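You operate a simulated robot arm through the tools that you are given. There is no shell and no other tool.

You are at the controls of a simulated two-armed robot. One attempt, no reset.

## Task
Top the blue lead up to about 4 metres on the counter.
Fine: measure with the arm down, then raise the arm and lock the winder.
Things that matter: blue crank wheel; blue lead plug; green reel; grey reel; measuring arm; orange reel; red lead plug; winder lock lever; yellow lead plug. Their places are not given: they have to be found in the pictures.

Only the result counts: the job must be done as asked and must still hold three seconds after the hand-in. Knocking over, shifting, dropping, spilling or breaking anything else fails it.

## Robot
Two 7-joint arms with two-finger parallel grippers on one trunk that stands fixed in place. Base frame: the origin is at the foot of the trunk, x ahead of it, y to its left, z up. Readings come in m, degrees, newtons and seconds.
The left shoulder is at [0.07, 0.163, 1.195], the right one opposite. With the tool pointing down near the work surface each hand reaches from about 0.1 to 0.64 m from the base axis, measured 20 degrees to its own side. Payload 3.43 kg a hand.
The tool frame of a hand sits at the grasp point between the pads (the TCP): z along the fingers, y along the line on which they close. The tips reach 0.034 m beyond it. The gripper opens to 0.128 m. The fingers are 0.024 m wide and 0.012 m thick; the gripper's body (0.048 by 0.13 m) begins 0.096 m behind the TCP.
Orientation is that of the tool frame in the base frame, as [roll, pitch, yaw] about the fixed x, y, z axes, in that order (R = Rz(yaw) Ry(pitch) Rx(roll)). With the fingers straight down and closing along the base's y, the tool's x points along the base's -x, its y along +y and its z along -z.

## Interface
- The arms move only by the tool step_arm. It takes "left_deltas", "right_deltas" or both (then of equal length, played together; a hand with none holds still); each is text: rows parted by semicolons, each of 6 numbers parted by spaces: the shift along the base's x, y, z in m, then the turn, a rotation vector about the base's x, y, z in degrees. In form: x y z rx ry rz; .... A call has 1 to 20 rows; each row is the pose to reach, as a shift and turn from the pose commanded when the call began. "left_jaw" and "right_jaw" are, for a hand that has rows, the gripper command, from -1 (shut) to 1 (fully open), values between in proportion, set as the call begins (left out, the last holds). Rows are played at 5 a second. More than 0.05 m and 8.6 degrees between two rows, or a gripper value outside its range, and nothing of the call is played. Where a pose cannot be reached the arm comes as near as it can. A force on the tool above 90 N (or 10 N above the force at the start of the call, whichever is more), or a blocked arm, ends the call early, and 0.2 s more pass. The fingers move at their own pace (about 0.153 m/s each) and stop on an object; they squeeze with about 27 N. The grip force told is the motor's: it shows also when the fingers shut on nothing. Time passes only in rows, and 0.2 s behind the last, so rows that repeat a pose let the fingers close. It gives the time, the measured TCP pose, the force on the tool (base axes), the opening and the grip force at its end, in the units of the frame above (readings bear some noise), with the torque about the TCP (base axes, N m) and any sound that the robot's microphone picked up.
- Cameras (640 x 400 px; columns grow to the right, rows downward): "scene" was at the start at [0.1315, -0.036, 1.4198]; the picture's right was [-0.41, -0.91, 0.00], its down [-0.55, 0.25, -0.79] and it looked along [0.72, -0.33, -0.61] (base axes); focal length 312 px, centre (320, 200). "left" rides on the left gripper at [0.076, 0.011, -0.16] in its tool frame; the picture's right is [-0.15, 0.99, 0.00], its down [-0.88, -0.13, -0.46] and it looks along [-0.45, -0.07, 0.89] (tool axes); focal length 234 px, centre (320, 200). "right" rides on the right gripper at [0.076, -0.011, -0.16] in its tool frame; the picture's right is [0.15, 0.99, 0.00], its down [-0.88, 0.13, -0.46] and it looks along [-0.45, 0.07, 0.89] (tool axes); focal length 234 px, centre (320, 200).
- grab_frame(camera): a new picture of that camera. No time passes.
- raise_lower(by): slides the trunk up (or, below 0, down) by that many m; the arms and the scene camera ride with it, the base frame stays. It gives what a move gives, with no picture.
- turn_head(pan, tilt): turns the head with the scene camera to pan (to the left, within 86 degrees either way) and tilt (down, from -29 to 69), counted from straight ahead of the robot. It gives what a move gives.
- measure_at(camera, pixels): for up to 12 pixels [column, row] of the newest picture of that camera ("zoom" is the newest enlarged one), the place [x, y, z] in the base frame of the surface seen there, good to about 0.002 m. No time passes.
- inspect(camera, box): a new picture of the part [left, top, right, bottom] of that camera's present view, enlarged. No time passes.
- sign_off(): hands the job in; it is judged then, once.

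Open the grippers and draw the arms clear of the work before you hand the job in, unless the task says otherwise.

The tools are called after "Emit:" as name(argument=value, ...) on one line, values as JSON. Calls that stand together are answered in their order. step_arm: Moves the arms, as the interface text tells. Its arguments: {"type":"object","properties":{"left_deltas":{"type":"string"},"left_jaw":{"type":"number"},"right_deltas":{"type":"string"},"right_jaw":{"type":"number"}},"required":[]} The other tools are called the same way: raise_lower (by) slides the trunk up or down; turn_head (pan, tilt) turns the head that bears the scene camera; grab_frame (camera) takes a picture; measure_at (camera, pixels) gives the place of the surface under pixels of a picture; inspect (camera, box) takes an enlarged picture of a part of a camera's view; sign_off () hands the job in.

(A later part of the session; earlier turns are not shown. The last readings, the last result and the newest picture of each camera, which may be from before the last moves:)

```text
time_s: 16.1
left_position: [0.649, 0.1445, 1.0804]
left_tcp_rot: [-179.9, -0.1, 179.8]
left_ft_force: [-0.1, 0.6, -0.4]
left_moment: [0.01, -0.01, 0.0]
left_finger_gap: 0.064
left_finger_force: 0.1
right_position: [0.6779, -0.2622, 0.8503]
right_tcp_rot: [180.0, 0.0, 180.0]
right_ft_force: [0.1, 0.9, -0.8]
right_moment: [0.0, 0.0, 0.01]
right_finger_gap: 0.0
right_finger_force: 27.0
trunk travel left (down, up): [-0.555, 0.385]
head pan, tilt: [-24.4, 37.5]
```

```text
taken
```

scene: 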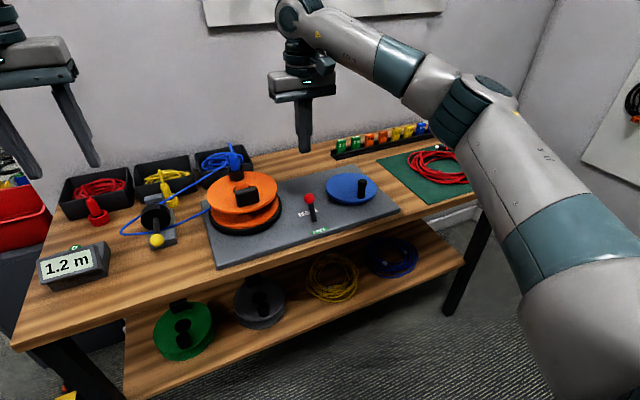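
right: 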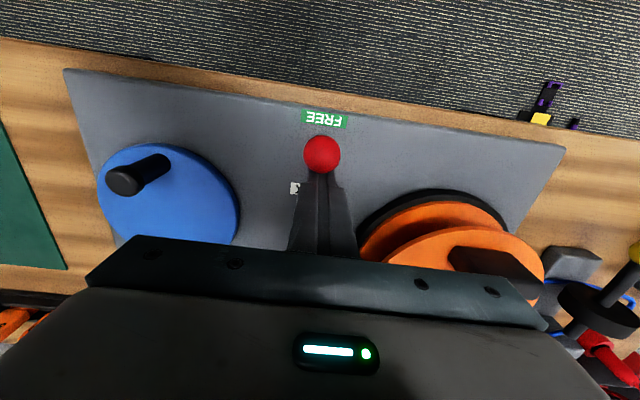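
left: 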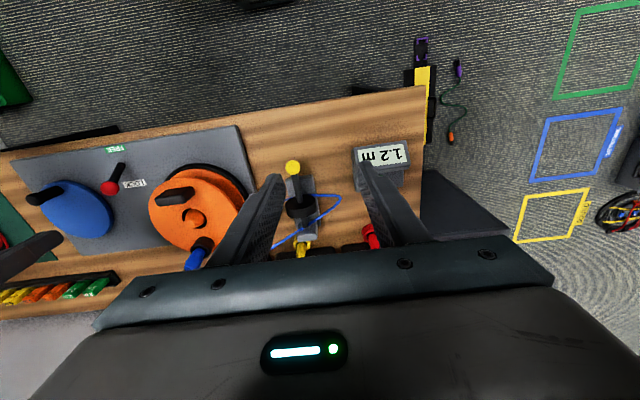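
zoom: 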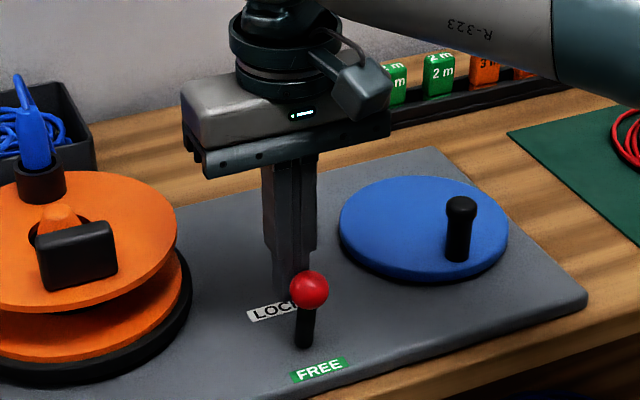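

The lever follows with almost no force and is about upright to slightly forward. I measure it and keep pulling.

Emit:
measure_at(camera="right", pixels=[[322, 150], [322, 140], [310, 155], [335, 155]])

Emit:
step_arm(right_deltas="-0.005 0 0 0 0 0; -0.01 0 0 0 0 0; -0.015 0 0 0 0 0; -0.02 0 0 0 0 0", right_jaw=-1)

Emit:
inspect(camera="scene", box=[240, 120, 400, 240])

Emit:
grab_frame(camera="right")

```text
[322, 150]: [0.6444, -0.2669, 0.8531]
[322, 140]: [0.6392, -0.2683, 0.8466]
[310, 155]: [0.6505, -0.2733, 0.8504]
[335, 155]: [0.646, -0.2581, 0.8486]
```

```text
time_s: 17.1
left_position: [0.6521, 0.1455, 1.0786]
left_tcp_rot: [-179.9, -0.2, 180.0]
left_ft_force: [0.7, -0.2, 0.8]
left_moment: [0.0, 0.0, 0.04]
left_finger_gap: 0.0639
left_finger_force: 0.0
right_position: [0.6613, -0.2613, 0.8528]
right_tcp_rot: [-179.9, 0.2, 180.0]
right_ft_force: [15.8, -2.3, 4.7]
right_moment: [-0.04, -0.48, 0.03]
right_finger_gap: 0.0
right_finger_force: 27.1
trunk travel left (down, up): [-0.555, 0.385]
head pan, tilt: [-24.4, 37.5]
```

```text
3.33 times, centred on (320, 180) of scene
```

zoom: 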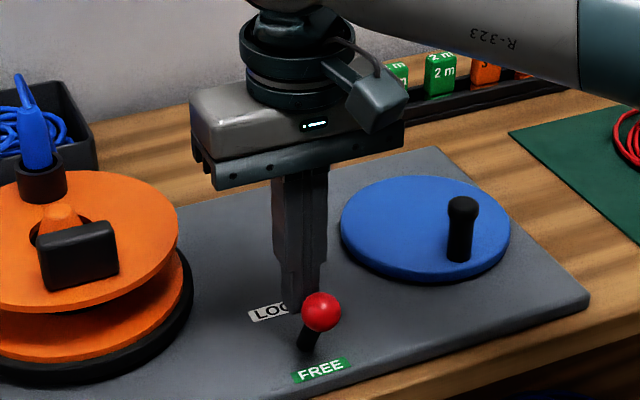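

```text
taken
```

right: 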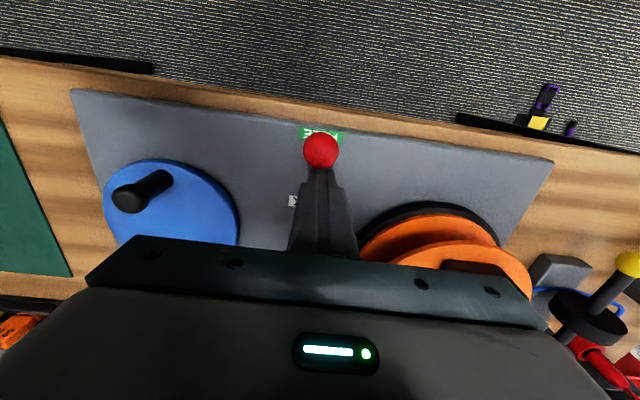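

The force rose to 16 N as the knob came over FREE (321,150 in the right picture), so the stop is reached. I back off and lift.

Emit:
step_arm(right_deltas="0.015 0 0 0 0 0; 0.025 0 0.02 0 0 0; 0.025 0 0.06 0 0 0; 0.025 0 0.1 0 0 0; 0.025 -0.04 0.12 0 0 0; 0.025 -0.08 0.13 0 0 0; 0.025 -0.12 0.13 0 0 0; 0.025 -0.15 0.13 0 0 0", right_jaw=-1)

Emit:
inspect(camera="scene", box=[240, 120, 400, 240])

Emit:
measure_at(camera="zoom", pixels=[[320, 305], [320, 312], [305, 340]])

Emit:
grab_frame(camera="right")

```text
time_s: 18.9
left_position: [0.6495, 0.1441, 1.0781]
left_tcp_rot: [-180.0, -0.1, 180.0]
left_ft_force: [0.1, -0.9, -0.7]
left_moment: [0.04, 0.02, -0.02]
left_finger_gap: 0.064
left_finger_force: 0.0
right_position: [0.6863, -0.4126, 0.9809]
right_tcp_rot: [179.9, 0.0, 180.0]
right_ft_force: [0.5, -0.2, 0.6]
right_moment: [0.0, -0.02, -0.01]
right_finger_gap: 0.0
right_finger_force: 27.4
trunk travel left (down, up): [-0.555, 0.385]
head pan, tilt: [-24.4, 37.5]
```

```text
3.33 times, centred on (320, 180) of scene
```

zoom: 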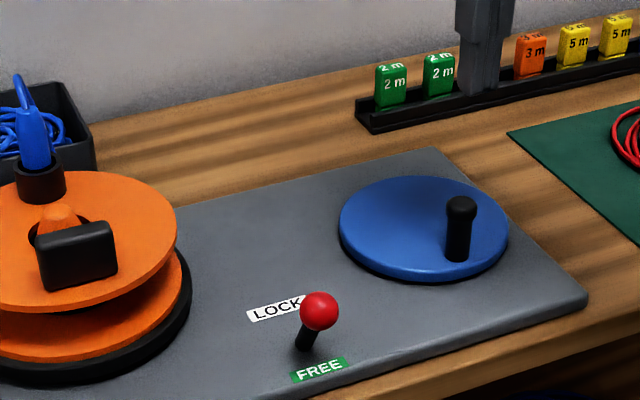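

```text
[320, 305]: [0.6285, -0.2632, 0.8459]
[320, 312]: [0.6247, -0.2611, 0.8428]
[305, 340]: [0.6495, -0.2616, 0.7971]
```

```text
taken
```

right: 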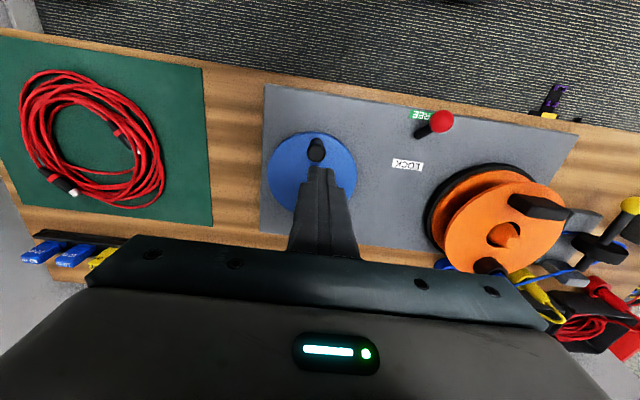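

The lever rests at FREE and the LOCK label is uncovered. I test whether the right hand can reach the far side of the crank circle (x 0.805) straight down at a safe height.

Emit:
step_arm(right_deltas="0.04 0 -0.02 0 0 0; 0.08 0 -0.04 0 0 0; 0.12 0 -0.07 0 0 0; 0.12 -0.03 -0.07 0 0 0; 0.12 -0.03 -0.07 0 0 0", right_jaw=-1)

Emit:
grab_frame(camera="scene")

```text
time_s: 20.1
left_position: [0.6515, 0.1455, 1.0776]
left_tcp_rot: [179.9, -0.2, -179.9]
left_ft_force: [-0.7, 0.1, 0.3]
left_moment: [0.01, 0.0, 0.01]
left_finger_gap: 0.0639
left_finger_force: 0.0
right_position: [0.7887, -0.4217, 0.9237]
right_tcp_rot: [-179.9, 0.0, 179.9]
right_ft_force: [-0.4, 0.0, -0.3]
right_moment: [-0.01, 0.01, -0.01]
right_finger_gap: 0.0
right_finger_force: 26.7
right hand out of reach, approached as far as the arm can: row 3, 4, 5
trunk travel left (down, up): [-0.555, 0.385]
head pan, tilt: [-24.4, 37.5]
```

```text
taken
```

scene: 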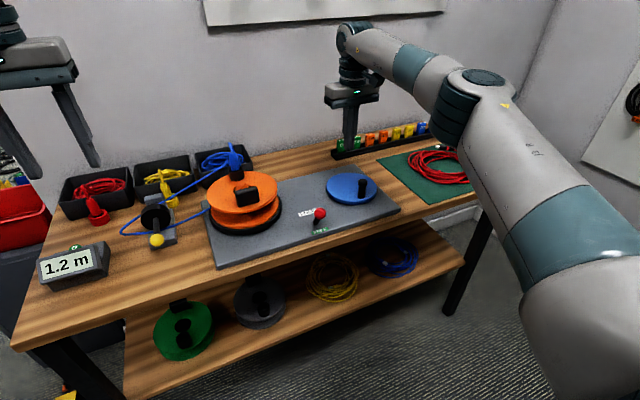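

Straight down stops at x 0.789, so a forward tilt is needed. I back the right hand off over the handle side and tilt the fingers 20 degrees forward (rotation about -y), opening the jaws partly.

Emit:
step_arm(right_deltas="-0.04 0 0.02 0 0 0; -0.08 0.01 0.03 0 0 0; -0.11 0.03 0.04 0 -7 0; -0.11 0.03 0.04 0 -14 0; -0.11 0.03 0.04 0 -20 0; -0.11 0.03 0.04 0 -20 0", right_jaw=0.0)

Emit:
grab_frame(camera="right")

Emit:
inspect(camera="scene", box=[280, 130, 420, 235])

```text
time_s: 21.5
left_position: [0.651, 0.1443, 1.0792]
left_tcp_rot: [180.0, 0.1, 179.9]
left_ft_force: [-0.1, -0.3, 0.1]
left_moment: [-0.02, 0.01, 0.01]
left_finger_gap: 0.0641
left_finger_force: 0.0
right_position: [0.6768, -0.3917, 0.9627]
right_tcp_rot: [180.0, 20.0, 179.9]
right_ft_force: [1.0, 0.0, 0.1]
right_moment: [0.02, 0.02, 0.02]
right_finger_gap: 0.064
right_finger_force: 0.0
trunk travel left (down, up): [-0.555, 0.385]
head pan, tilt: [-24.4, 37.5]
```

```text
taken
```

right: 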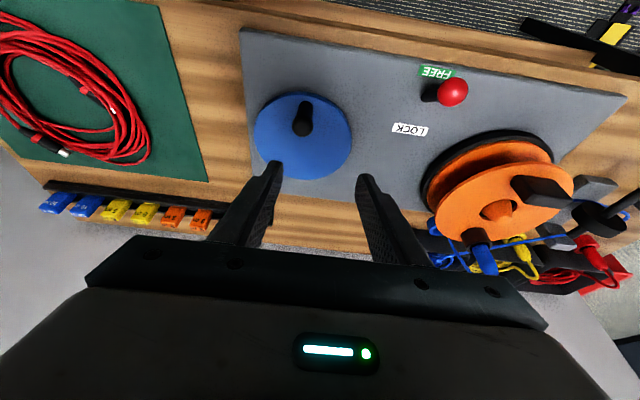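

```text
3.81 times, centred on (350, 182) of scene
```

zoom: 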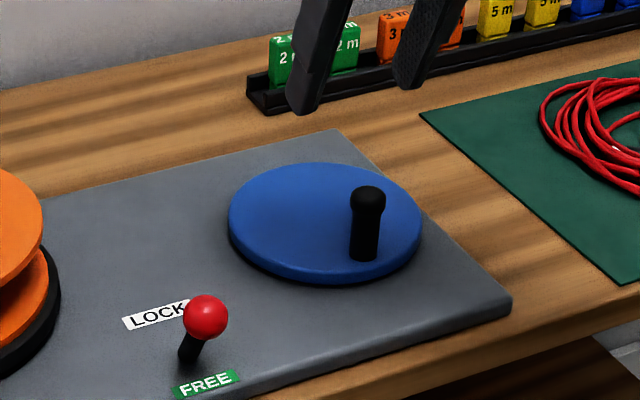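

The tilt is in (pitch 20). I measure the handle and the rim of the wheel from the right picture to refine the circle.

Emit:
inspect(camera="right", box=[240, 80, 370, 190])

Emit:
measure_at(camera="right", pixels=[[301, 126], [302, 118], [304, 108], [304, 102], [256, 125], [265, 160], [300, 97], [345, 115], [350, 145], [335, 168], [305, 178], [272, 103]])

```text
3.64 times, centred on (305, 135) of right
```

zoom: 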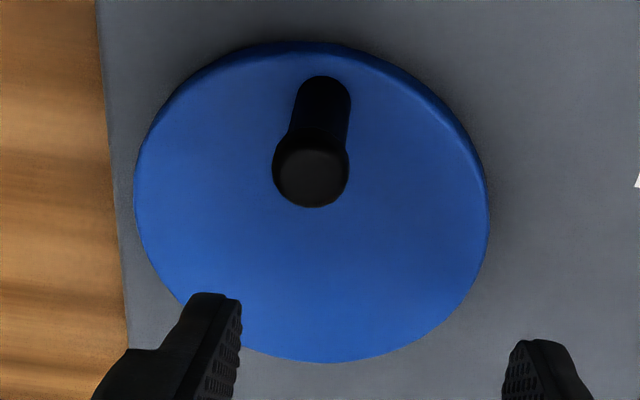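

```text
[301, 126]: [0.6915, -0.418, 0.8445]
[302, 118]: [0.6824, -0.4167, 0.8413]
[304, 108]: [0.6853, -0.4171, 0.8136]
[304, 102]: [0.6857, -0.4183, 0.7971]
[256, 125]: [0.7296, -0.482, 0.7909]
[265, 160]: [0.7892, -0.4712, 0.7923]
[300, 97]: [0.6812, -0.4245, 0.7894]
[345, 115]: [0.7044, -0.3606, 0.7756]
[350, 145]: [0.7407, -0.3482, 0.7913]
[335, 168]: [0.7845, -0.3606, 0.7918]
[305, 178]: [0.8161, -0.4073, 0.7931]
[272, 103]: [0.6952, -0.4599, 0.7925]
```

Handle centre is about (0.695, -0.4165), wheel centre about (0.7495, -0.4145), so crank radius about 0.0545. I bring the right hand down around the handle, jaws open 0.064.

Emit:
step_arm(right_deltas="0.01 -0.015 -0.03 0 0 0; 0.018 -0.025 -0.06 0 0 0; 0.018 -0.025 -0.09 0 0 0; 0.018 -0.025 -0.12 0 0 0; 0.018 -0.025 -0.12 0 0 0", right_jaw=0.0)

Emit:
grab_frame(camera="right")

Emit:
inspect(camera="scene", box=[280, 130, 420, 235])

```text
time_s: 22.7
left_position: [0.6485, 0.144, 1.0801]
left_tcp_rot: [-180.0, -0.1, 179.9]
left_ft_force: [-0.2, -0.2, 0.5]
left_moment: [0.01, -0.03, -0.02]
left_finger_gap: 0.0643
left_finger_force: 0.1
right_position: [0.6944, -0.4169, 0.8432]
right_tcp_rot: [-180.0, 20.0, 180.0]
right_ft_force: [0.7, 0.2, -0.7]
right_moment: [0.01, -0.02, 0.0]
right_finger_gap: 0.064
right_finger_force: 0.1
trunk travel left (down, up): [-0.555, 0.385]
head pan, tilt: [-24.4, 37.5]
```

```text
taken
```

right: 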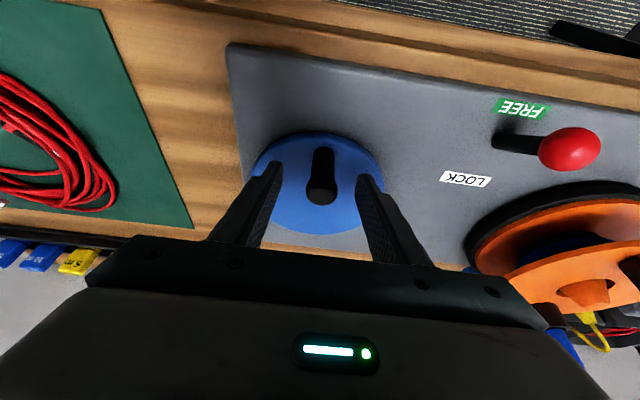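

```text
3.81 times, centred on (350, 182) of scene
```

zoom: 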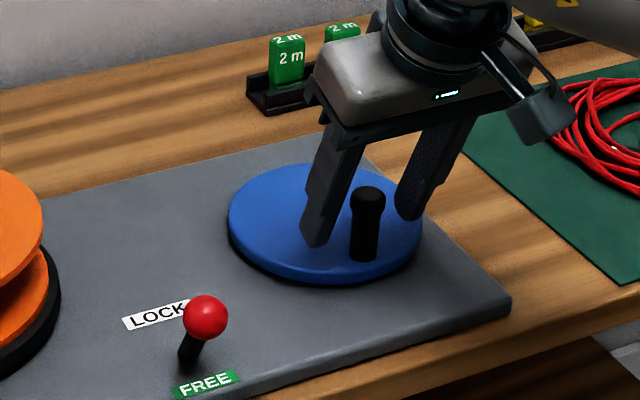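

The handle head is centred between the jaws at (321,188). I close on it.

Emit:
step_arm(right_deltas="0 0 0 0 0 0; 0 0 0 0 0 0; 0 0 0 0 0 0", right_jaw=-1)

Emit:
grab_frame(camera="right")

Emit:
inspect(camera="scene", box=[20, 220, 140, 310])

```text
time_s: 23.5
left_position: [0.6502, 0.1458, 1.0791]
left_tcp_rot: [180.0, 0.1, -180.0]
left_ft_force: [-0.9, 1.0, 0.2]
left_moment: [0.04, 0.01, 0.01]
left_finger_gap: 0.0639
left_finger_force: 0.0
right_position: [0.6952, -0.4157, 0.8432]
right_tcp_rot: [-179.9, 19.9, 180.0]
right_ft_force: [-1.9, 5.7, -3.1]
right_moment: [0.07, -0.3, 0.26]
right_finger_gap: 0.0244
right_finger_force: 45.4
trunk travel left (down, up): [-0.555, 0.385]
head pan, tilt: [-24.4, 37.5]
```

```text
taken
```

right: 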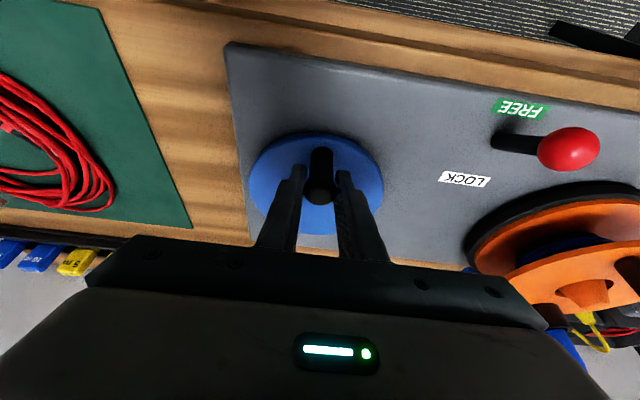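

```text
4.44 times, centred on (80, 265) of scene
```

zoom: 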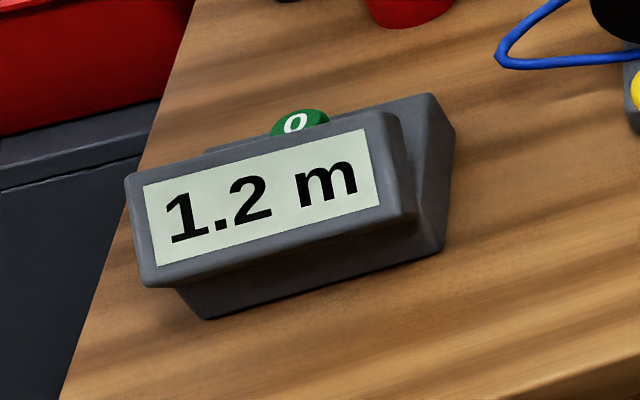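

Gripped on the handle (gap 0.024), counter still 1.2 m. From the lead's path to the far side of the reel I expect clockwise (from above) to wind in, so I crank a first 60 degrees that way and check the counter.

Emit:
step_arm(right_deltas="0.0011 0.0117 0 0 0 0; 0.0036 0.0208 0 0 0 0; 0.0076 0.0294 0 0 0 0; 0.0131 0.0372 0 0 0 0; 0.0198 0.0439 0 0 0 0; 0.0276 0.0494 0 0 0 0", right_jaw=-1)

Emit:
inspect(camera="scene", box=[20, 220, 140, 310])

Emit:
inspect(camera="scene", box=[180, 120, 420, 260])

Emit:
grab_frame(camera="right")

```text
time_s: 24.3
left_position: [0.6462, 0.1523, 1.081]
left_tcp_rot: [179.9, 0.2, -179.3]
left_ft_force: [-0.1, 1.4, 0.3]
left_moment: [-0.11, 0.06, 0.04]
left_finger_gap: 0.0637
left_finger_force: 0.1
right_position: [0.6963, -0.4147, 0.8418]
right_tcp_rot: [-177.6, 19.2, 178.0]
right_ft_force: [-35.1, -69.0, 3.7]
right_moment: [-0.56, -0.37, -0.28]
right_finger_gap: 0.0244
right_finger_force: 45.2
trunk travel left (down, up): [-0.555, 0.385]
head pan, tilt: [-24.4, 37.5]
stopped in row 4 (right hand): the force on the tool passed its limit at 95 N (the readings are from after the stop); the commanded pose is now the measured one
```

```text
4.44 times, centred on (80, 265) of scene
```

zoom: 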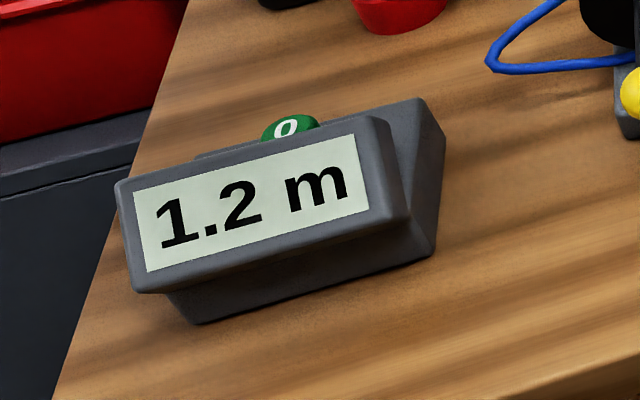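

```text
2.67 times, centred on (300, 190) of scene
```

zoom: 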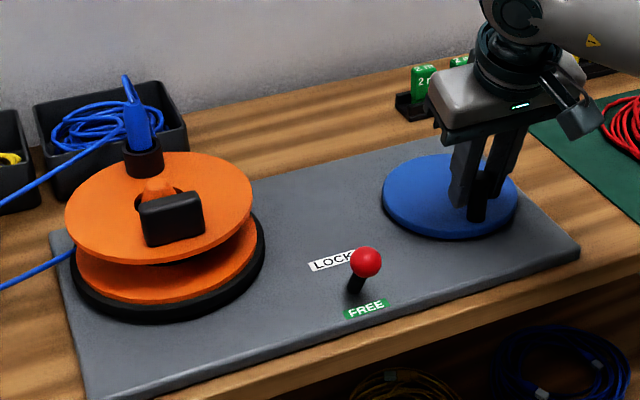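

```text
taken
```

right: 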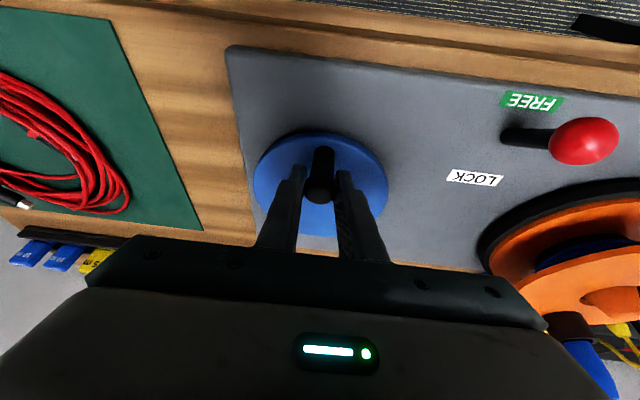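

The handle would not go that way: 69 N in y and no turn, counter still 1.2 m. I undo the deflection (rotation vector about 2.3,-0.8,2.8) and relax the load before trying the other direction.

Emit:
step_arm(right_deltas="-0.0008 -0.0005 0.001 2.3 -0.8 2.8; -0.0008 -0.0005 0.001 2.3 -0.8 2.8; -0.0008 -0.0005 0.001 2.3 -0.8 2.8", right_jaw=-1)

Emit:
grab_frame(camera="right")

Emit:
grab_frame(camera="scene")

Emit:
measure_at(camera="scene", pixels=[[245, 196], [234, 180], [237, 165], [236, 152], [320, 214], [315, 223], [85, 264], [157, 240]])

```text
time_s: 25.1
left_position: [0.6471, 0.1458, 1.0818]
left_tcp_rot: [179.7, 0.2, -179.5]
left_ft_force: [0.6, 0.1, 0.1]
left_moment: [0.04, 0.0, -0.01]
left_finger_gap: 0.0642
left_finger_force: 0.0
right_position: [0.6974, -0.4157, 0.8428]
right_tcp_rot: [179.2, 20.1, -179.8]
right_ft_force: [-26.8, -59.6, -4.4]
right_moment: [-0.26, 0.1, -0.05]
right_finger_gap: 0.0243
right_finger_force: 44.3
trunk travel left (down, up): [-0.555, 0.385]
head pan, tilt: [-24.4, 37.5]
```

```text
taken
```

right: 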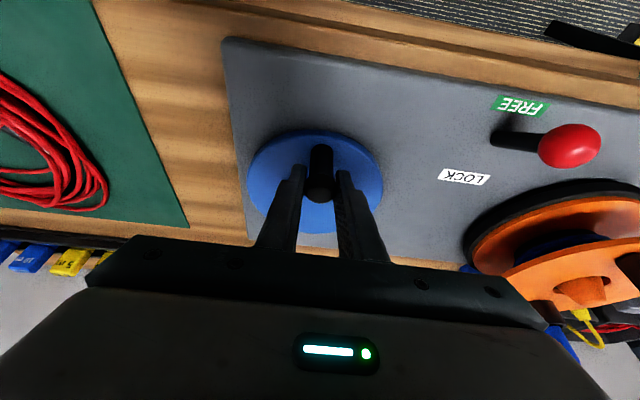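

```text
taken
```

scene: 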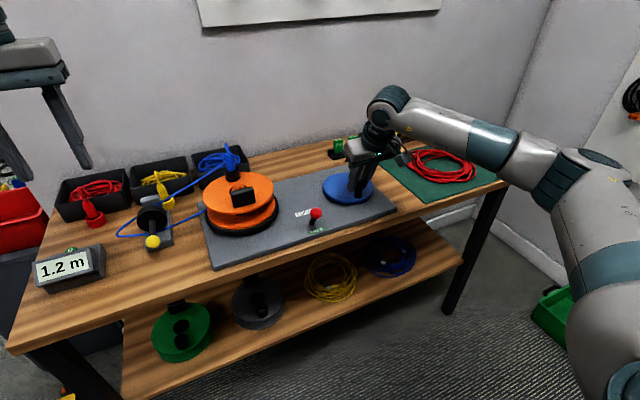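

```text
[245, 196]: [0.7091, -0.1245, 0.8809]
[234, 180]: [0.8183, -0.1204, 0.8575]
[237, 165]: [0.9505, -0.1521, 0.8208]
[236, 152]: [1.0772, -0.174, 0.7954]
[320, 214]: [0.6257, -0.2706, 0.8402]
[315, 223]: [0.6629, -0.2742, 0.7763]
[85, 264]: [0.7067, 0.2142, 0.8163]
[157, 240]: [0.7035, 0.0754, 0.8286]
```

Still 60 N of side load stored in the arm. I unload by moving the command gently towards -y (and slightly -x), watching whether the handle begins to turn the other way.

Emit:
step_arm(right_deltas="-0.001 -0.002 0 0 0 0; -0.002 -0.004 0 0 0 0; -0.002 -0.005 0 0 0 0; -0.002 -0.005 0 0 0 0", right_jaw=-1)

Emit:
grab_frame(camera="scene")

```text
time_s: 26.1
left_position: [0.6475, 0.146, 1.0809]
left_tcp_rot: [179.8, 0.1, -179.4]
left_ft_force: [-1.1, -0.2, -0.2]
left_moment: [-0.01, -0.02, 0.01]
left_finger_gap: 0.0641
left_finger_force: 0.1
right_position: [0.6969, -0.415, 0.842]
right_tcp_rot: [178.9, 20.1, -179.4]
right_ft_force: [-19.6, -45.3, -9.2]
right_moment: [-0.27, 0.42, 0.06]
right_finger_gap: 0.0245
right_finger_force: 45.4
trunk travel left (down, up): [-0.555, 0.385]
head pan, tilt: [-24.4, 37.5]
```

```text
taken
```

scene: 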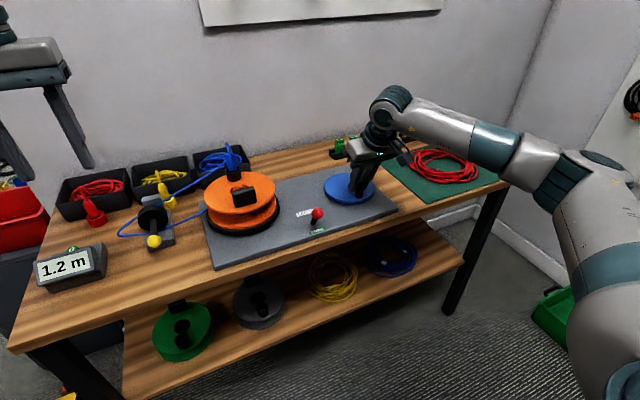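

Stiffness is about 3 N/mm; 45 N remain. I continue unloading towards -y and -x in small steps.

Emit:
step_arm(right_deltas="-0.002 -0.004 0 0 0 0; -0.004 -0.008 0 0 0 0; -0.006 -0.012 0 0 0 0; -0.006 -0.014 0 0 0 0; -0.006 -0.014 0 0 0 0", right_jaw=-1)

Emit:
inspect(camera="scene", box=[180, 120, 420, 260])

```text
time_s: 27.3
left_position: [0.6528, 0.151, 1.0756]
left_tcp_rot: [180.0, -0.1, -179.6]
left_ft_force: [-0.6, 1.0, -0.5]
left_moment: [0.0, -0.01, 0.01]
left_finger_gap: 0.064
left_finger_force: 0.1
right_position: [0.6958, -0.4181, 0.8429]
right_tcp_rot: [178.7, 20.4, -178.8]
right_ft_force: [23.8, 7.3, -11.4]
right_moment: [-0.08, -0.41, 0.11]
right_finger_gap: 0.0246
right_finger_force: 45.1
trunk travel left (down, up): [-0.555, 0.385]
head pan, tilt: [-24.4, 37.5]
```

```text
2.67 times, centred on (300, 190) of scene
```

zoom: 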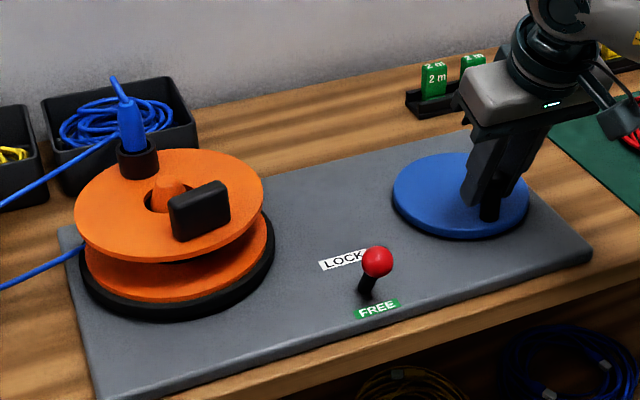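

Now the reel's black paddle has shifted: the wheel turns counterclockwise (handle from y -0.415 to -0.418). I put the command back onto the circle at 190 degrees and let it settle to read the force and counter.

Emit:
step_arm(right_deltas="0.004 0.004 0 0 0 0; 0.0083 0.0102 0 0 0 0; 0.0083 0.0102 0 0 0 0; 0.0083 0.0102 0 0 0 0", right_jaw=-1)

Emit:
grab_frame(camera="scene")

Emit:
inspect(camera="scene", box=[180, 120, 420, 260])

Emit:
grab_frame(camera="right")

```text
time_s: 28.3
left_position: [0.6463, 0.1499, 1.0808]
left_tcp_rot: [179.8, 0.3, -179.5]
left_ft_force: [-0.6, -0.7, 0.1]
left_moment: [0.0, 0.0, -0.01]
left_finger_gap: 0.0639
left_finger_force: 0.0
right_position: [0.6974, -0.4149, 0.8416]
right_tcp_rot: [179.2, 20.1, -179.2]
right_ft_force: [-36.2, -30.0, -8.0]
right_moment: [-0.15, 0.21, -0.02]
right_finger_gap: 0.025
right_finger_force: 44.9
trunk travel left (down, up): [-0.555, 0.385]
head pan, tilt: [-24.4, 37.5]
```

```text
taken
```

scene: 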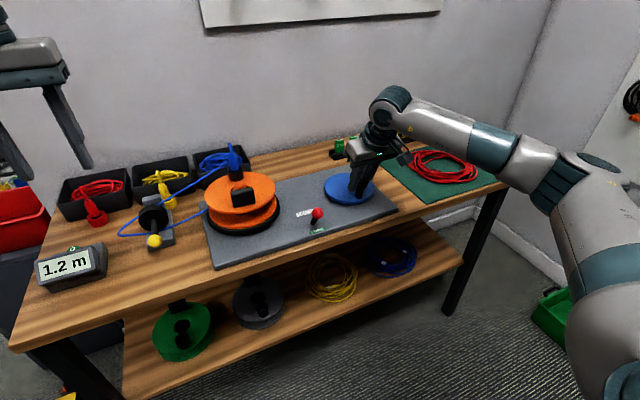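

```text
2.67 times, centred on (300, 190) of scene
```

zoom: 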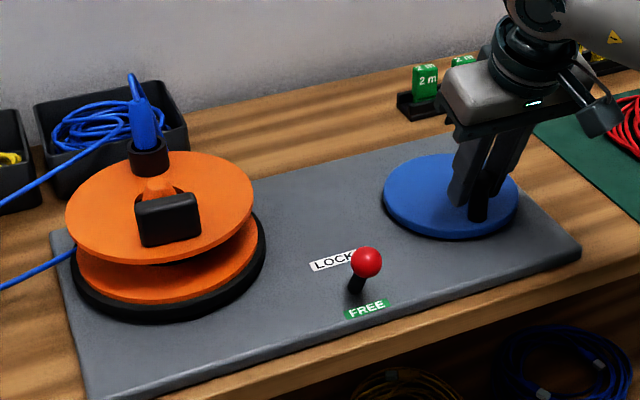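

```text
taken
```

right: 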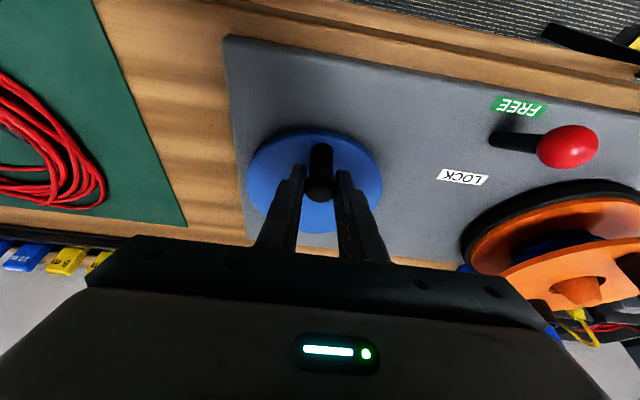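

The wheel came back to its starting place against a stop, so it turns only counterclockwise from here; my command also carries a stored offset. I take most of the load off, then open the jaws so the arm relaxes and the offset clears.

Emit:
step_arm(right_deltas="-0.003 -0.003 0 0 0 0; -0.005 -0.007 0 0 0 0; -0.005 -0.007 0 0 0 0", right_jaw=-1)

```text
time_s: 29.1
left_position: [0.6498, 0.1515, 1.0791]
left_tcp_rot: [179.9, -0.2, -179.6]
left_ft_force: [-0.6, -0.8, -0.3]
left_moment: [0.01, 0.01, 0.01]
left_finger_gap: 0.0641
left_finger_force: 0.0
right_position: [0.6981, -0.4165, 0.8432]
right_tcp_rot: [178.7, 20.4, -179.0]
right_ft_force: [-4.0, -5.9, -12.3]
right_moment: [0.07, 0.69, 0.24]
right_finger_gap: 0.0245
right_finger_force: 44.9
trunk travel left (down, up): [-0.555, 0.385]
head pan, tilt: [-24.4, 37.5]
```

Loads are nearly nil now. I open the jaws and straighten the small orientation error, then read the free pose.

Emit:
step_arm(right_deltas="0 0 0 0 0 0; 0 0 0 0 0 0; 0 0 0 -1.2 0.4 -1.4; 0 0 0 -1.2 0.4 -1.4", right_jaw=0.0)

Emit:
grab_frame(camera="right")

Emit:
inspect(camera="scene", box=[180, 120, 420, 260])

```text
time_s: 30.1
left_position: [0.6477, 0.1507, 1.0792]
left_tcp_rot: [-180.0, 0.0, -179.5]
left_ft_force: [0.0, -0.1, 0.5]
left_moment: [0.04, 0.01, 0.01]
left_finger_gap: 0.0637
left_finger_force: 0.1
right_position: [0.6966, -0.4168, 0.8445]
right_tcp_rot: [-180.0, 20.0, 179.9]
right_ft_force: [0.6, -0.4, -0.6]
right_moment: [-0.01, 0.02, -0.01]
right_finger_gap: 0.0641
right_finger_force: 0.0
trunk travel left (down, up): [-0.555, 0.385]
head pan, tilt: [-24.4, 37.5]
```

```text
taken
```

right: 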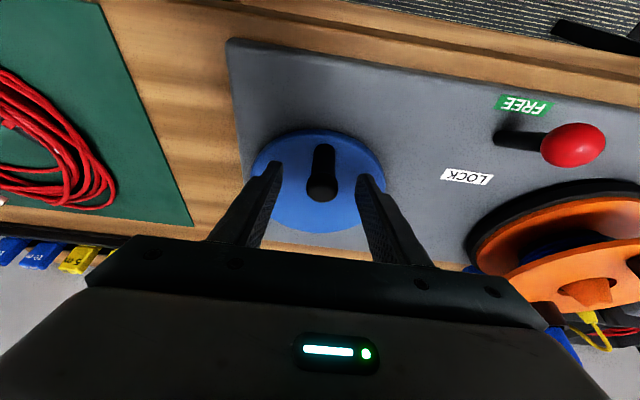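

```text
2.67 times, centred on (300, 190) of scene
```

zoom: 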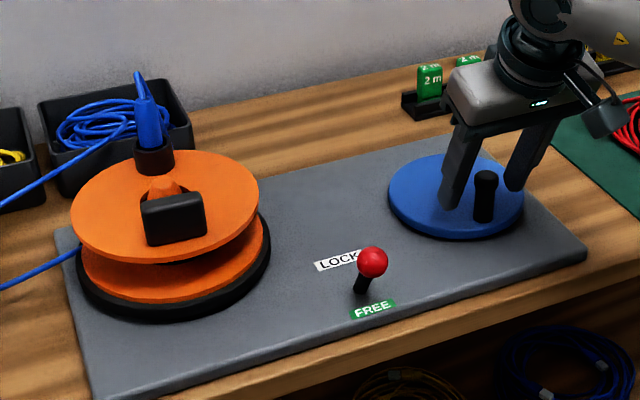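

The arm is force-free at (0.6966,-0.4168,0.8445), handle still centred at (321,187). I re-grip at the handle centre.

Emit:
step_arm(right_deltas="-0.0016 0.0018 -0.0015 0 0 0; -0.0016 0.0018 -0.0015 0 0 0", right_jaw=0.0)

Emit:
step_arm(right_deltas="0 0 0 0 0 0; 0 0 0 0 0 0; 0 0 0 0 0 0", right_jaw=-1)

```text
time_s: 30.7
left_position: [0.6485, 0.1527, 1.0786]
left_tcp_rot: [179.9, 0.0, -179.6]
left_ft_force: [0.4, 0.2, -0.3]
left_moment: [0.0, 0.01, -0.02]
left_finger_gap: 0.0643
left_finger_force: 0.2
right_position: [0.6942, -0.4146, 0.8419]
right_tcp_rot: [-179.8, 20.0, 180.0]
right_ft_force: [-1.1, 0.4, 0.6]
right_moment: [0.02, 0.02, -0.01]
right_finger_gap: 0.0639
right_finger_force: 0.1
trunk travel left (down, up): [-0.555, 0.385]
head pan, tilt: [-24.4, 37.5]
```

```text
time_s: 31.5
left_position: [0.6479, 0.1502, 1.079]
left_tcp_rot: [-179.9, 0.0, -179.7]
left_ft_force: [-0.3, -0.9, 0.9]
left_moment: [0.0, -0.01, -0.01]
left_finger_gap: 0.0639
left_finger_force: 0.0
right_position: [0.6943, -0.4154, 0.8425]
right_tcp_rot: [-179.7, 20.0, 180.0]
right_ft_force: [1.3, -4.0, 2.3]
right_moment: [-0.05, 0.09, -0.03]
right_finger_gap: 0.0247
right_finger_force: 45.1
trunk travel left (down, up): [-0.555, 0.385]
head pan, tilt: [-24.4, 37.5]
```

Gripped again with only 4 N. I crank 60 degrees counterclockwise (handle first towards -y) and check the counter.

Emit:
step_arm(right_deltas="0.0008 -0.009 0 0 0 0; 0.0033 -0.0181 0 0 0 0; 0.0073 -0.0268 0 0 0 0; 0.0128 -0.0345 0 0 0 0; 0.0195 -0.0412 0 0 0 0; 0.0273 -0.0467 0 0 0 0", right_jaw=-1)

Emit:
grab_frame(camera="scene")

Emit:
inspect(camera="scene", box=[20, 120, 420, 300])

```text
time_s: 32.9
left_position: [0.6507, 0.1516, 1.0793]
left_tcp_rot: [-180.0, -0.1, -179.4]
left_ft_force: [0.3, -0.6, 0.0]
left_moment: [0.0, 0.04, 0.0]
left_finger_gap: 0.064
left_finger_force: 0.2
right_position: [0.7244, -0.4632, 0.8432]
right_tcp_rot: [-179.8, 20.2, 179.8]
right_ft_force: [-0.7, -6.0, 3.0]
right_moment: [-0.1, 0.4, 0.42]
right_finger_gap: 0.0245
right_finger_force: 44.8
trunk travel left (down, up): [-0.555, 0.385]
head pan, tilt: [-24.4, 37.5]
```

```text
taken
```

scene: 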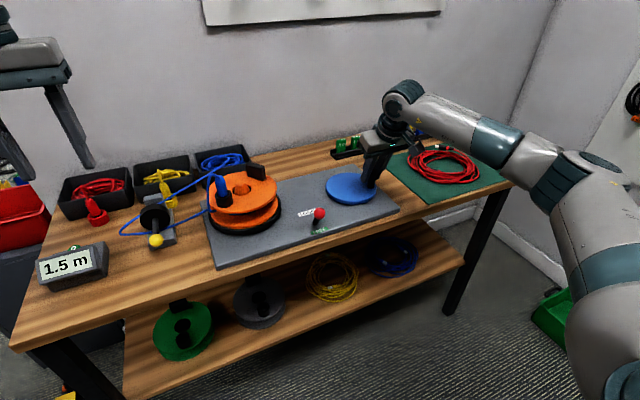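

```text
1.60 times, centred on (220, 210) of scene
```

zoom: 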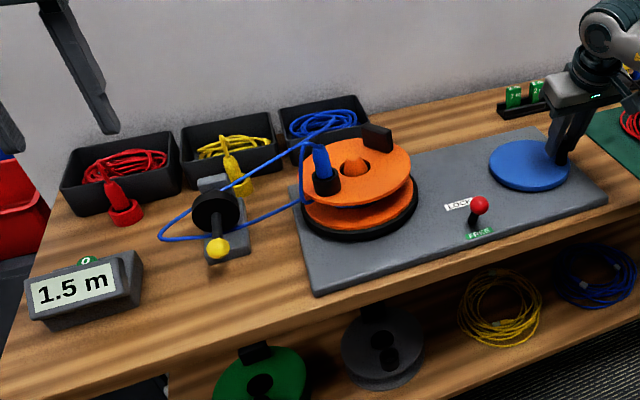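

The counter rose from 1.2 to 1.5 m for about 60 degrees, so this is the winding direction at roughly 0.3 m per 60 degrees. I continue counterclockwise to 330 degrees.

Emit:
step_arm(right_deltas="0.0086 -0.0041 0 0 0 0; 0.0178 -0.0066 0 0 0 0; 0.0272 -0.0074 0 0 0 0; 0.0366 -0.0066 0 0 0 0; 0.0458 -0.0041 0 0 0 0; 0.0544 -0.0001 0 0 0 0; 0.0621 0.0053 0 0 0 0; 0.0688 0.012 0 0 0 0; 0.0742 0.0197 0 0 0 0", right_jaw=-1)

Emit:
inspect(camera="scene", box=[20, 120, 420, 300])

Emit:
grab_frame(camera="right")

```text
time_s: 34.9
left_position: [0.6543, 0.1485, 1.0771]
left_tcp_rot: [179.7, -0.3, -179.4]
left_ft_force: [0.5, 0.7, 0.2]
left_moment: [-0.01, 0.07, -0.03]
left_finger_gap: 0.0643
left_finger_force: 0.0
right_position: [0.8035, -0.4549, 0.8431]
right_tcp_rot: [-179.4, 20.8, 179.5]
right_ft_force: [61.0, -62.6, 17.7]
right_moment: [-0.24, -0.86, 1.4]
right_finger_gap: 0.0225
right_finger_force: 44.1
trunk travel left (down, up): [-0.555, 0.385]
head pan, tilt: [-24.4, 37.5]
```

```text
1.60 times, centred on (220, 210) of scene
```

zoom: 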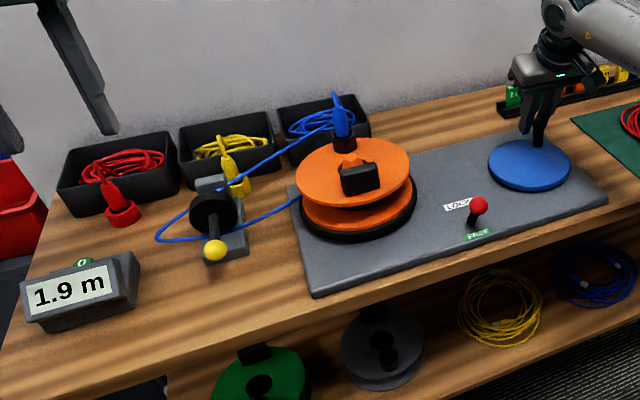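

```text
taken
```

right: 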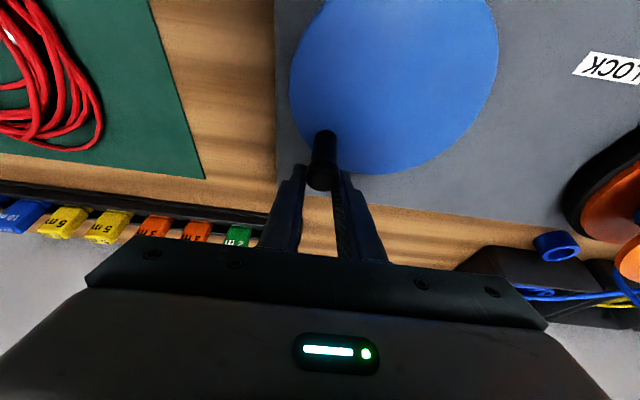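

The counter reads 1.9 m, but the radial load grew to about 84 N and the handle has slipped towards the edge of the pads. I measure where the handle and the wheel rim really are now.

Emit:
inspect(camera="right", box=[260, 0, 520, 200])

Emit:
measure_at(camera="right", pixels=[[322, 170], [322, 180], [324, 150], [325, 135], [292, 80], [298, 115], [490, 20], [496, 60], [470, 125], [430, 155], [390, 172], [350, 170]])

Emit:
measure_at(camera="scene", pixels=[[355, 205], [357, 200]])

```text
2.00 times, centred on (390, 100) of right
```

zoom: 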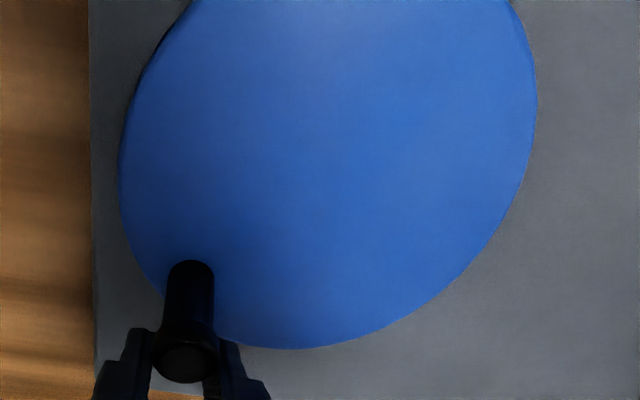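

```text
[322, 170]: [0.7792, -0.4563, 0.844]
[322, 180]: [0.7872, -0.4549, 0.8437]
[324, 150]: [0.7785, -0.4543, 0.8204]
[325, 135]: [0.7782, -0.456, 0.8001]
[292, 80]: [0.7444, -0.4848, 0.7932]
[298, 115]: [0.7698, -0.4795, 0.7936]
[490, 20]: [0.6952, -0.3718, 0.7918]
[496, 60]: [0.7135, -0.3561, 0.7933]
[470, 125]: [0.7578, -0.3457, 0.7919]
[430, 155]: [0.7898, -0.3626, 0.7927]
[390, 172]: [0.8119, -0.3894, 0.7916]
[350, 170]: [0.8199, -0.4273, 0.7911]
```

```text
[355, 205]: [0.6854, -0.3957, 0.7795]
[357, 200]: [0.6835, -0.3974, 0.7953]
```

The handle is really at (0.787,-0.4555), i.e. about 312 degrees: it slid in x between the pads, since only friction drives it that way. I unload by moving the command to where the hand is, then open and lift, and will instead push the handle round with closed fingers.

Emit:
step_arm(right_deltas="0.003 -0.006 0 0 0 0; 0.006 -0.013 0 0 0 0; 0.006 -0.013 0 0 0 0", right_jaw=-1)

```text
time_s: 35.7
left_position: [0.6498, 0.1494, 1.0786]
left_tcp_rot: [179.9, 0.0, -179.6]
left_ft_force: [-0.3, -0.7, -0.4]
left_moment: [-0.03, -0.01, -0.03]
left_finger_gap: 0.064
left_finger_force: 0.1
right_position: [0.8021, -0.4552, 0.8421]
right_tcp_rot: [-179.7, 20.0, -179.9]
right_ft_force: [20.0, -20.5, 18.4]
right_moment: [-0.32, -0.92, 0.29]
right_finger_gap: 0.0224
right_finger_force: 44.8
trunk travel left (down, up): [-0.555, 0.385]
head pan, tilt: [-24.4, 37.5]
```

Load is down to about 20 N. I open the jaws and then lift straight up clear of the handle.

Emit:
step_arm(right_deltas="0 0 0 0 0 0; 0 0 0 0 0 0; 0 0 0 0 0 0", right_jaw=0.2)

Emit:
grab_frame(camera="right")

Emit:
inspect(camera="scene", box=[20, 120, 420, 300])

```text
time_s: 36.5
left_position: [0.6501, 0.152, 1.0785]
left_tcp_rot: [-180.0, 0.1, -179.5]
left_ft_force: [-0.2, 0.8, -0.3]
left_moment: [-0.05, 0.01, -0.01]
left_finger_gap: 0.064
left_finger_force: 0.1
right_position: [0.801, -0.4541, 0.8427]
right_tcp_rot: [-179.8, 20.0, -179.9]
right_ft_force: [-0.5, 0.1, 0.1]
right_moment: [-0.01, 0.01, 0.01]
right_finger_gap: 0.0767
right_finger_force: 0.0
trunk travel left (down, up): [-0.555, 0.385]
head pan, tilt: [-24.4, 37.5]
```

```text
taken
```

right: 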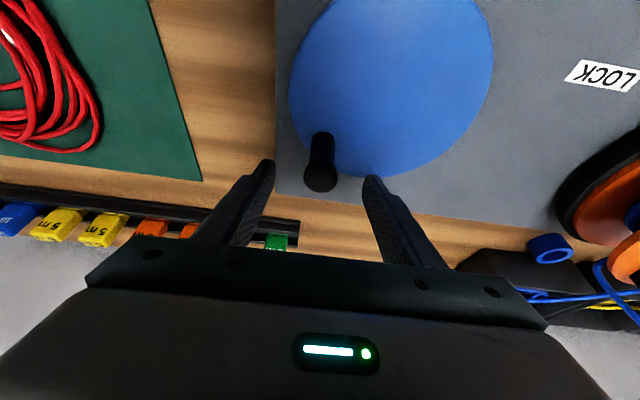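

```text
1.60 times, centred on (220, 210) of scene
```

zoom: 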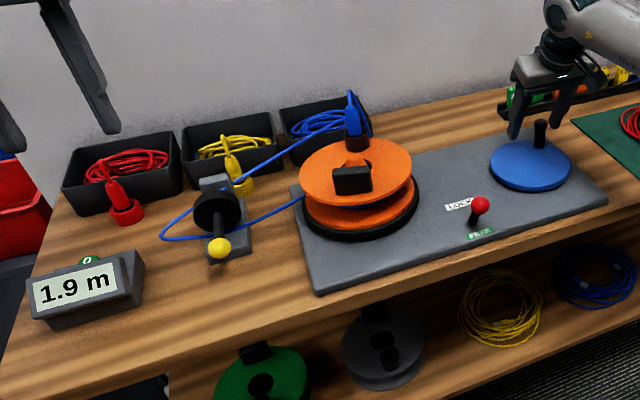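

Free at (0.801,-0.454), counter holds 1.9 m, the handle head at (320,178). I lift, close the fingers, and come down behind the handle on the circle (at about 275 degrees) to push it on counterclockwise.

Emit:
step_arm(right_deltas="0 0 0.035 0 0 0; 0 0 0.075 0 0 0; -0.02 -0.008 0.08 0 0 0; -0.0467 -0.0152 0.08 0 0 0; -0.0467 -0.0152 0.08 0 0 0", right_jaw=0.2)

Emit:
step_arm(right_deltas="0 0 0 0 0 0; 0 0 0 0 0 0; 0 0 0 0 0 0; 0 0 0 0 0 0", right_jaw=-1)

Emit:
grab_frame(camera="right")

Emit:
inspect(camera="scene", box=[280, 110, 440, 230])

```text
time_s: 37.7
left_position: [0.6509, 0.1521, 1.0774]
left_tcp_rot: [180.0, -0.1, -179.6]
left_ft_force: [0.4, -0.8, 0.5]
left_moment: [-0.01, 0.02, 0.03]
left_finger_gap: 0.0638
left_finger_force: 0.0
right_position: [0.7563, -0.4674, 0.9256]
right_tcp_rot: [-179.9, 20.0, -179.8]
right_ft_force: [0.2, 0.5, 0.2]
right_moment: [-0.03, 0.02, -0.02]
right_finger_gap: 0.0768
right_finger_force: 0.0
trunk travel left (down, up): [-0.555, 0.385]
head pan, tilt: [-24.4, 37.5]
```

```text
time_s: 38.7
left_position: [0.6497, 0.1515, 1.0785]
left_tcp_rot: [179.9, 0.1, -179.6]
left_ft_force: [-0.3, -0.8, 0.5]
left_moment: [-0.02, 0.02, 0.01]
left_finger_gap: 0.0639
left_finger_force: 0.2
right_position: [0.7553, -0.4691, 0.9239]
right_tcp_rot: [-179.9, 19.9, 180.0]
right_ft_force: [-0.4, 0.3, 0.4]
right_moment: [0.0, -0.01, 0.02]
right_finger_gap: 0.0
right_finger_force: 27.0
trunk travel left (down, up): [-0.555, 0.385]
head pan, tilt: [-24.4, 37.5]
```

```text
taken
```

right: 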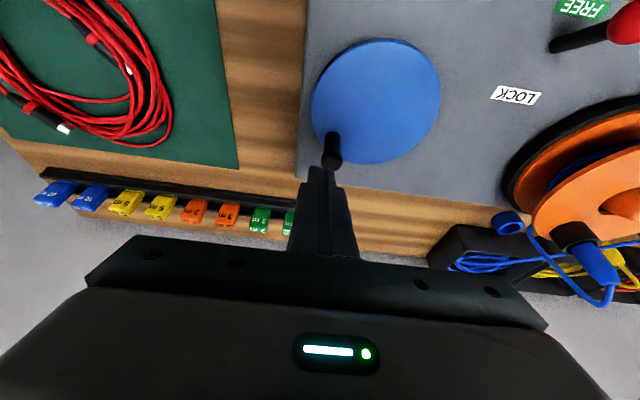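

```text
3.33 times, centred on (360, 170) of scene
```

zoom: 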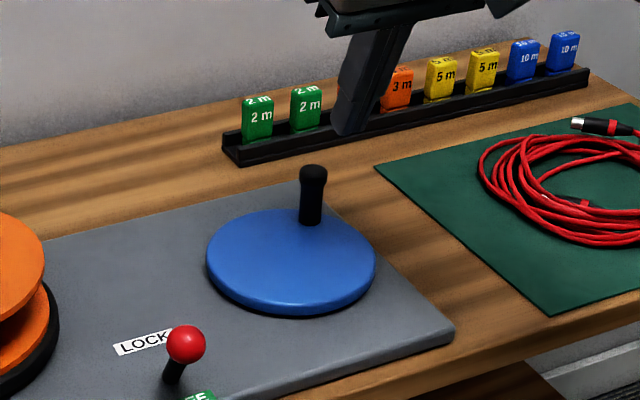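

I measure the handle's present place from both pictures before lowering behind it.

Emit:
measure_at(camera="zoom", pixels=[[313, 172], [302, 185], [323, 185], [310, 215], [302, 210], [320, 210]])

Emit:
measure_at(camera="right", pixels=[[332, 158], [332, 145], [332, 137], [328, 150], [337, 150]])

```text
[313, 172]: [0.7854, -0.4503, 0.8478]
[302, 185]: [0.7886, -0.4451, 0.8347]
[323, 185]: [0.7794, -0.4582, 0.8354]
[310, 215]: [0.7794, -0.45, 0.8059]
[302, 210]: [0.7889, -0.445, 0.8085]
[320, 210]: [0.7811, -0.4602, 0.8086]
```

```text
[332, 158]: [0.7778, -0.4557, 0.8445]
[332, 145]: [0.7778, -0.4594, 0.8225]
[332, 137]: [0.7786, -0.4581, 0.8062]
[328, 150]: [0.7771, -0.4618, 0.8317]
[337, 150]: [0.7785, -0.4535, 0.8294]
```

Handle centre is (0.787,-0.4555) at about 313 degrees. I lower the closed fingers at (0.745,-0.469), clear behind it.

Emit:
step_arm(right_deltas="-0.0103 0 -0.02 0 0 0; -0.0103 0 -0.05 0 0 0; -0.0103 0 -0.081 0 0 0; -0.0103 0 -0.081 0 0 0", right_jaw=-1)

Emit:
grab_frame(camera="right")

Emit:
inspect(camera="scene", box=[280, 110, 440, 230])

```text
time_s: 39.7
left_position: [0.6495, 0.1525, 1.0789]
left_tcp_rot: [-180.0, 0.0, -179.5]
left_ft_force: [-0.3, 0.3, 0.0]
left_moment: [-0.02, 0.01, 0.0]
left_finger_gap: 0.064
left_finger_force: 0.1
right_position: [0.7449, -0.4698, 0.8421]
right_tcp_rot: [-179.8, 19.9, 180.0]
right_ft_force: [0.7, 0.3, 0.9]
right_moment: [0.04, 0.01, -0.03]
right_finger_gap: 0.0001
right_finger_force: 27.5
trunk travel left (down, up): [-0.555, 0.385]
head pan, tilt: [-24.4, 37.5]
```

```text
taken
```

right: 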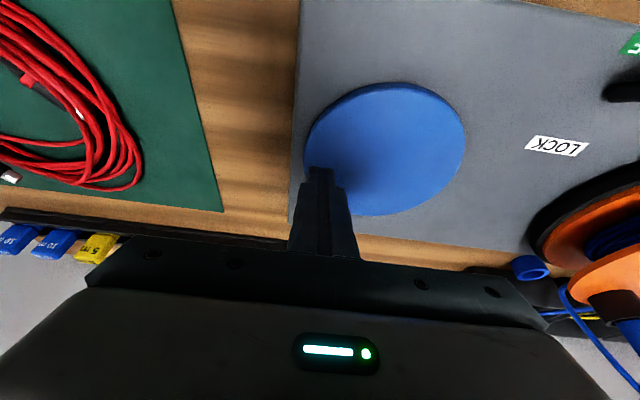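

```text
3.33 times, centred on (360, 170) of scene
```

zoom: 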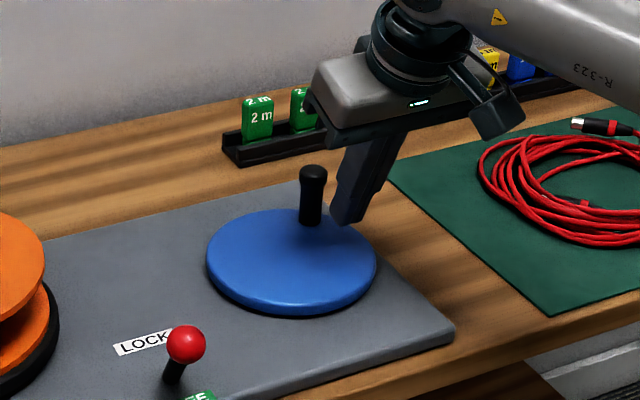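

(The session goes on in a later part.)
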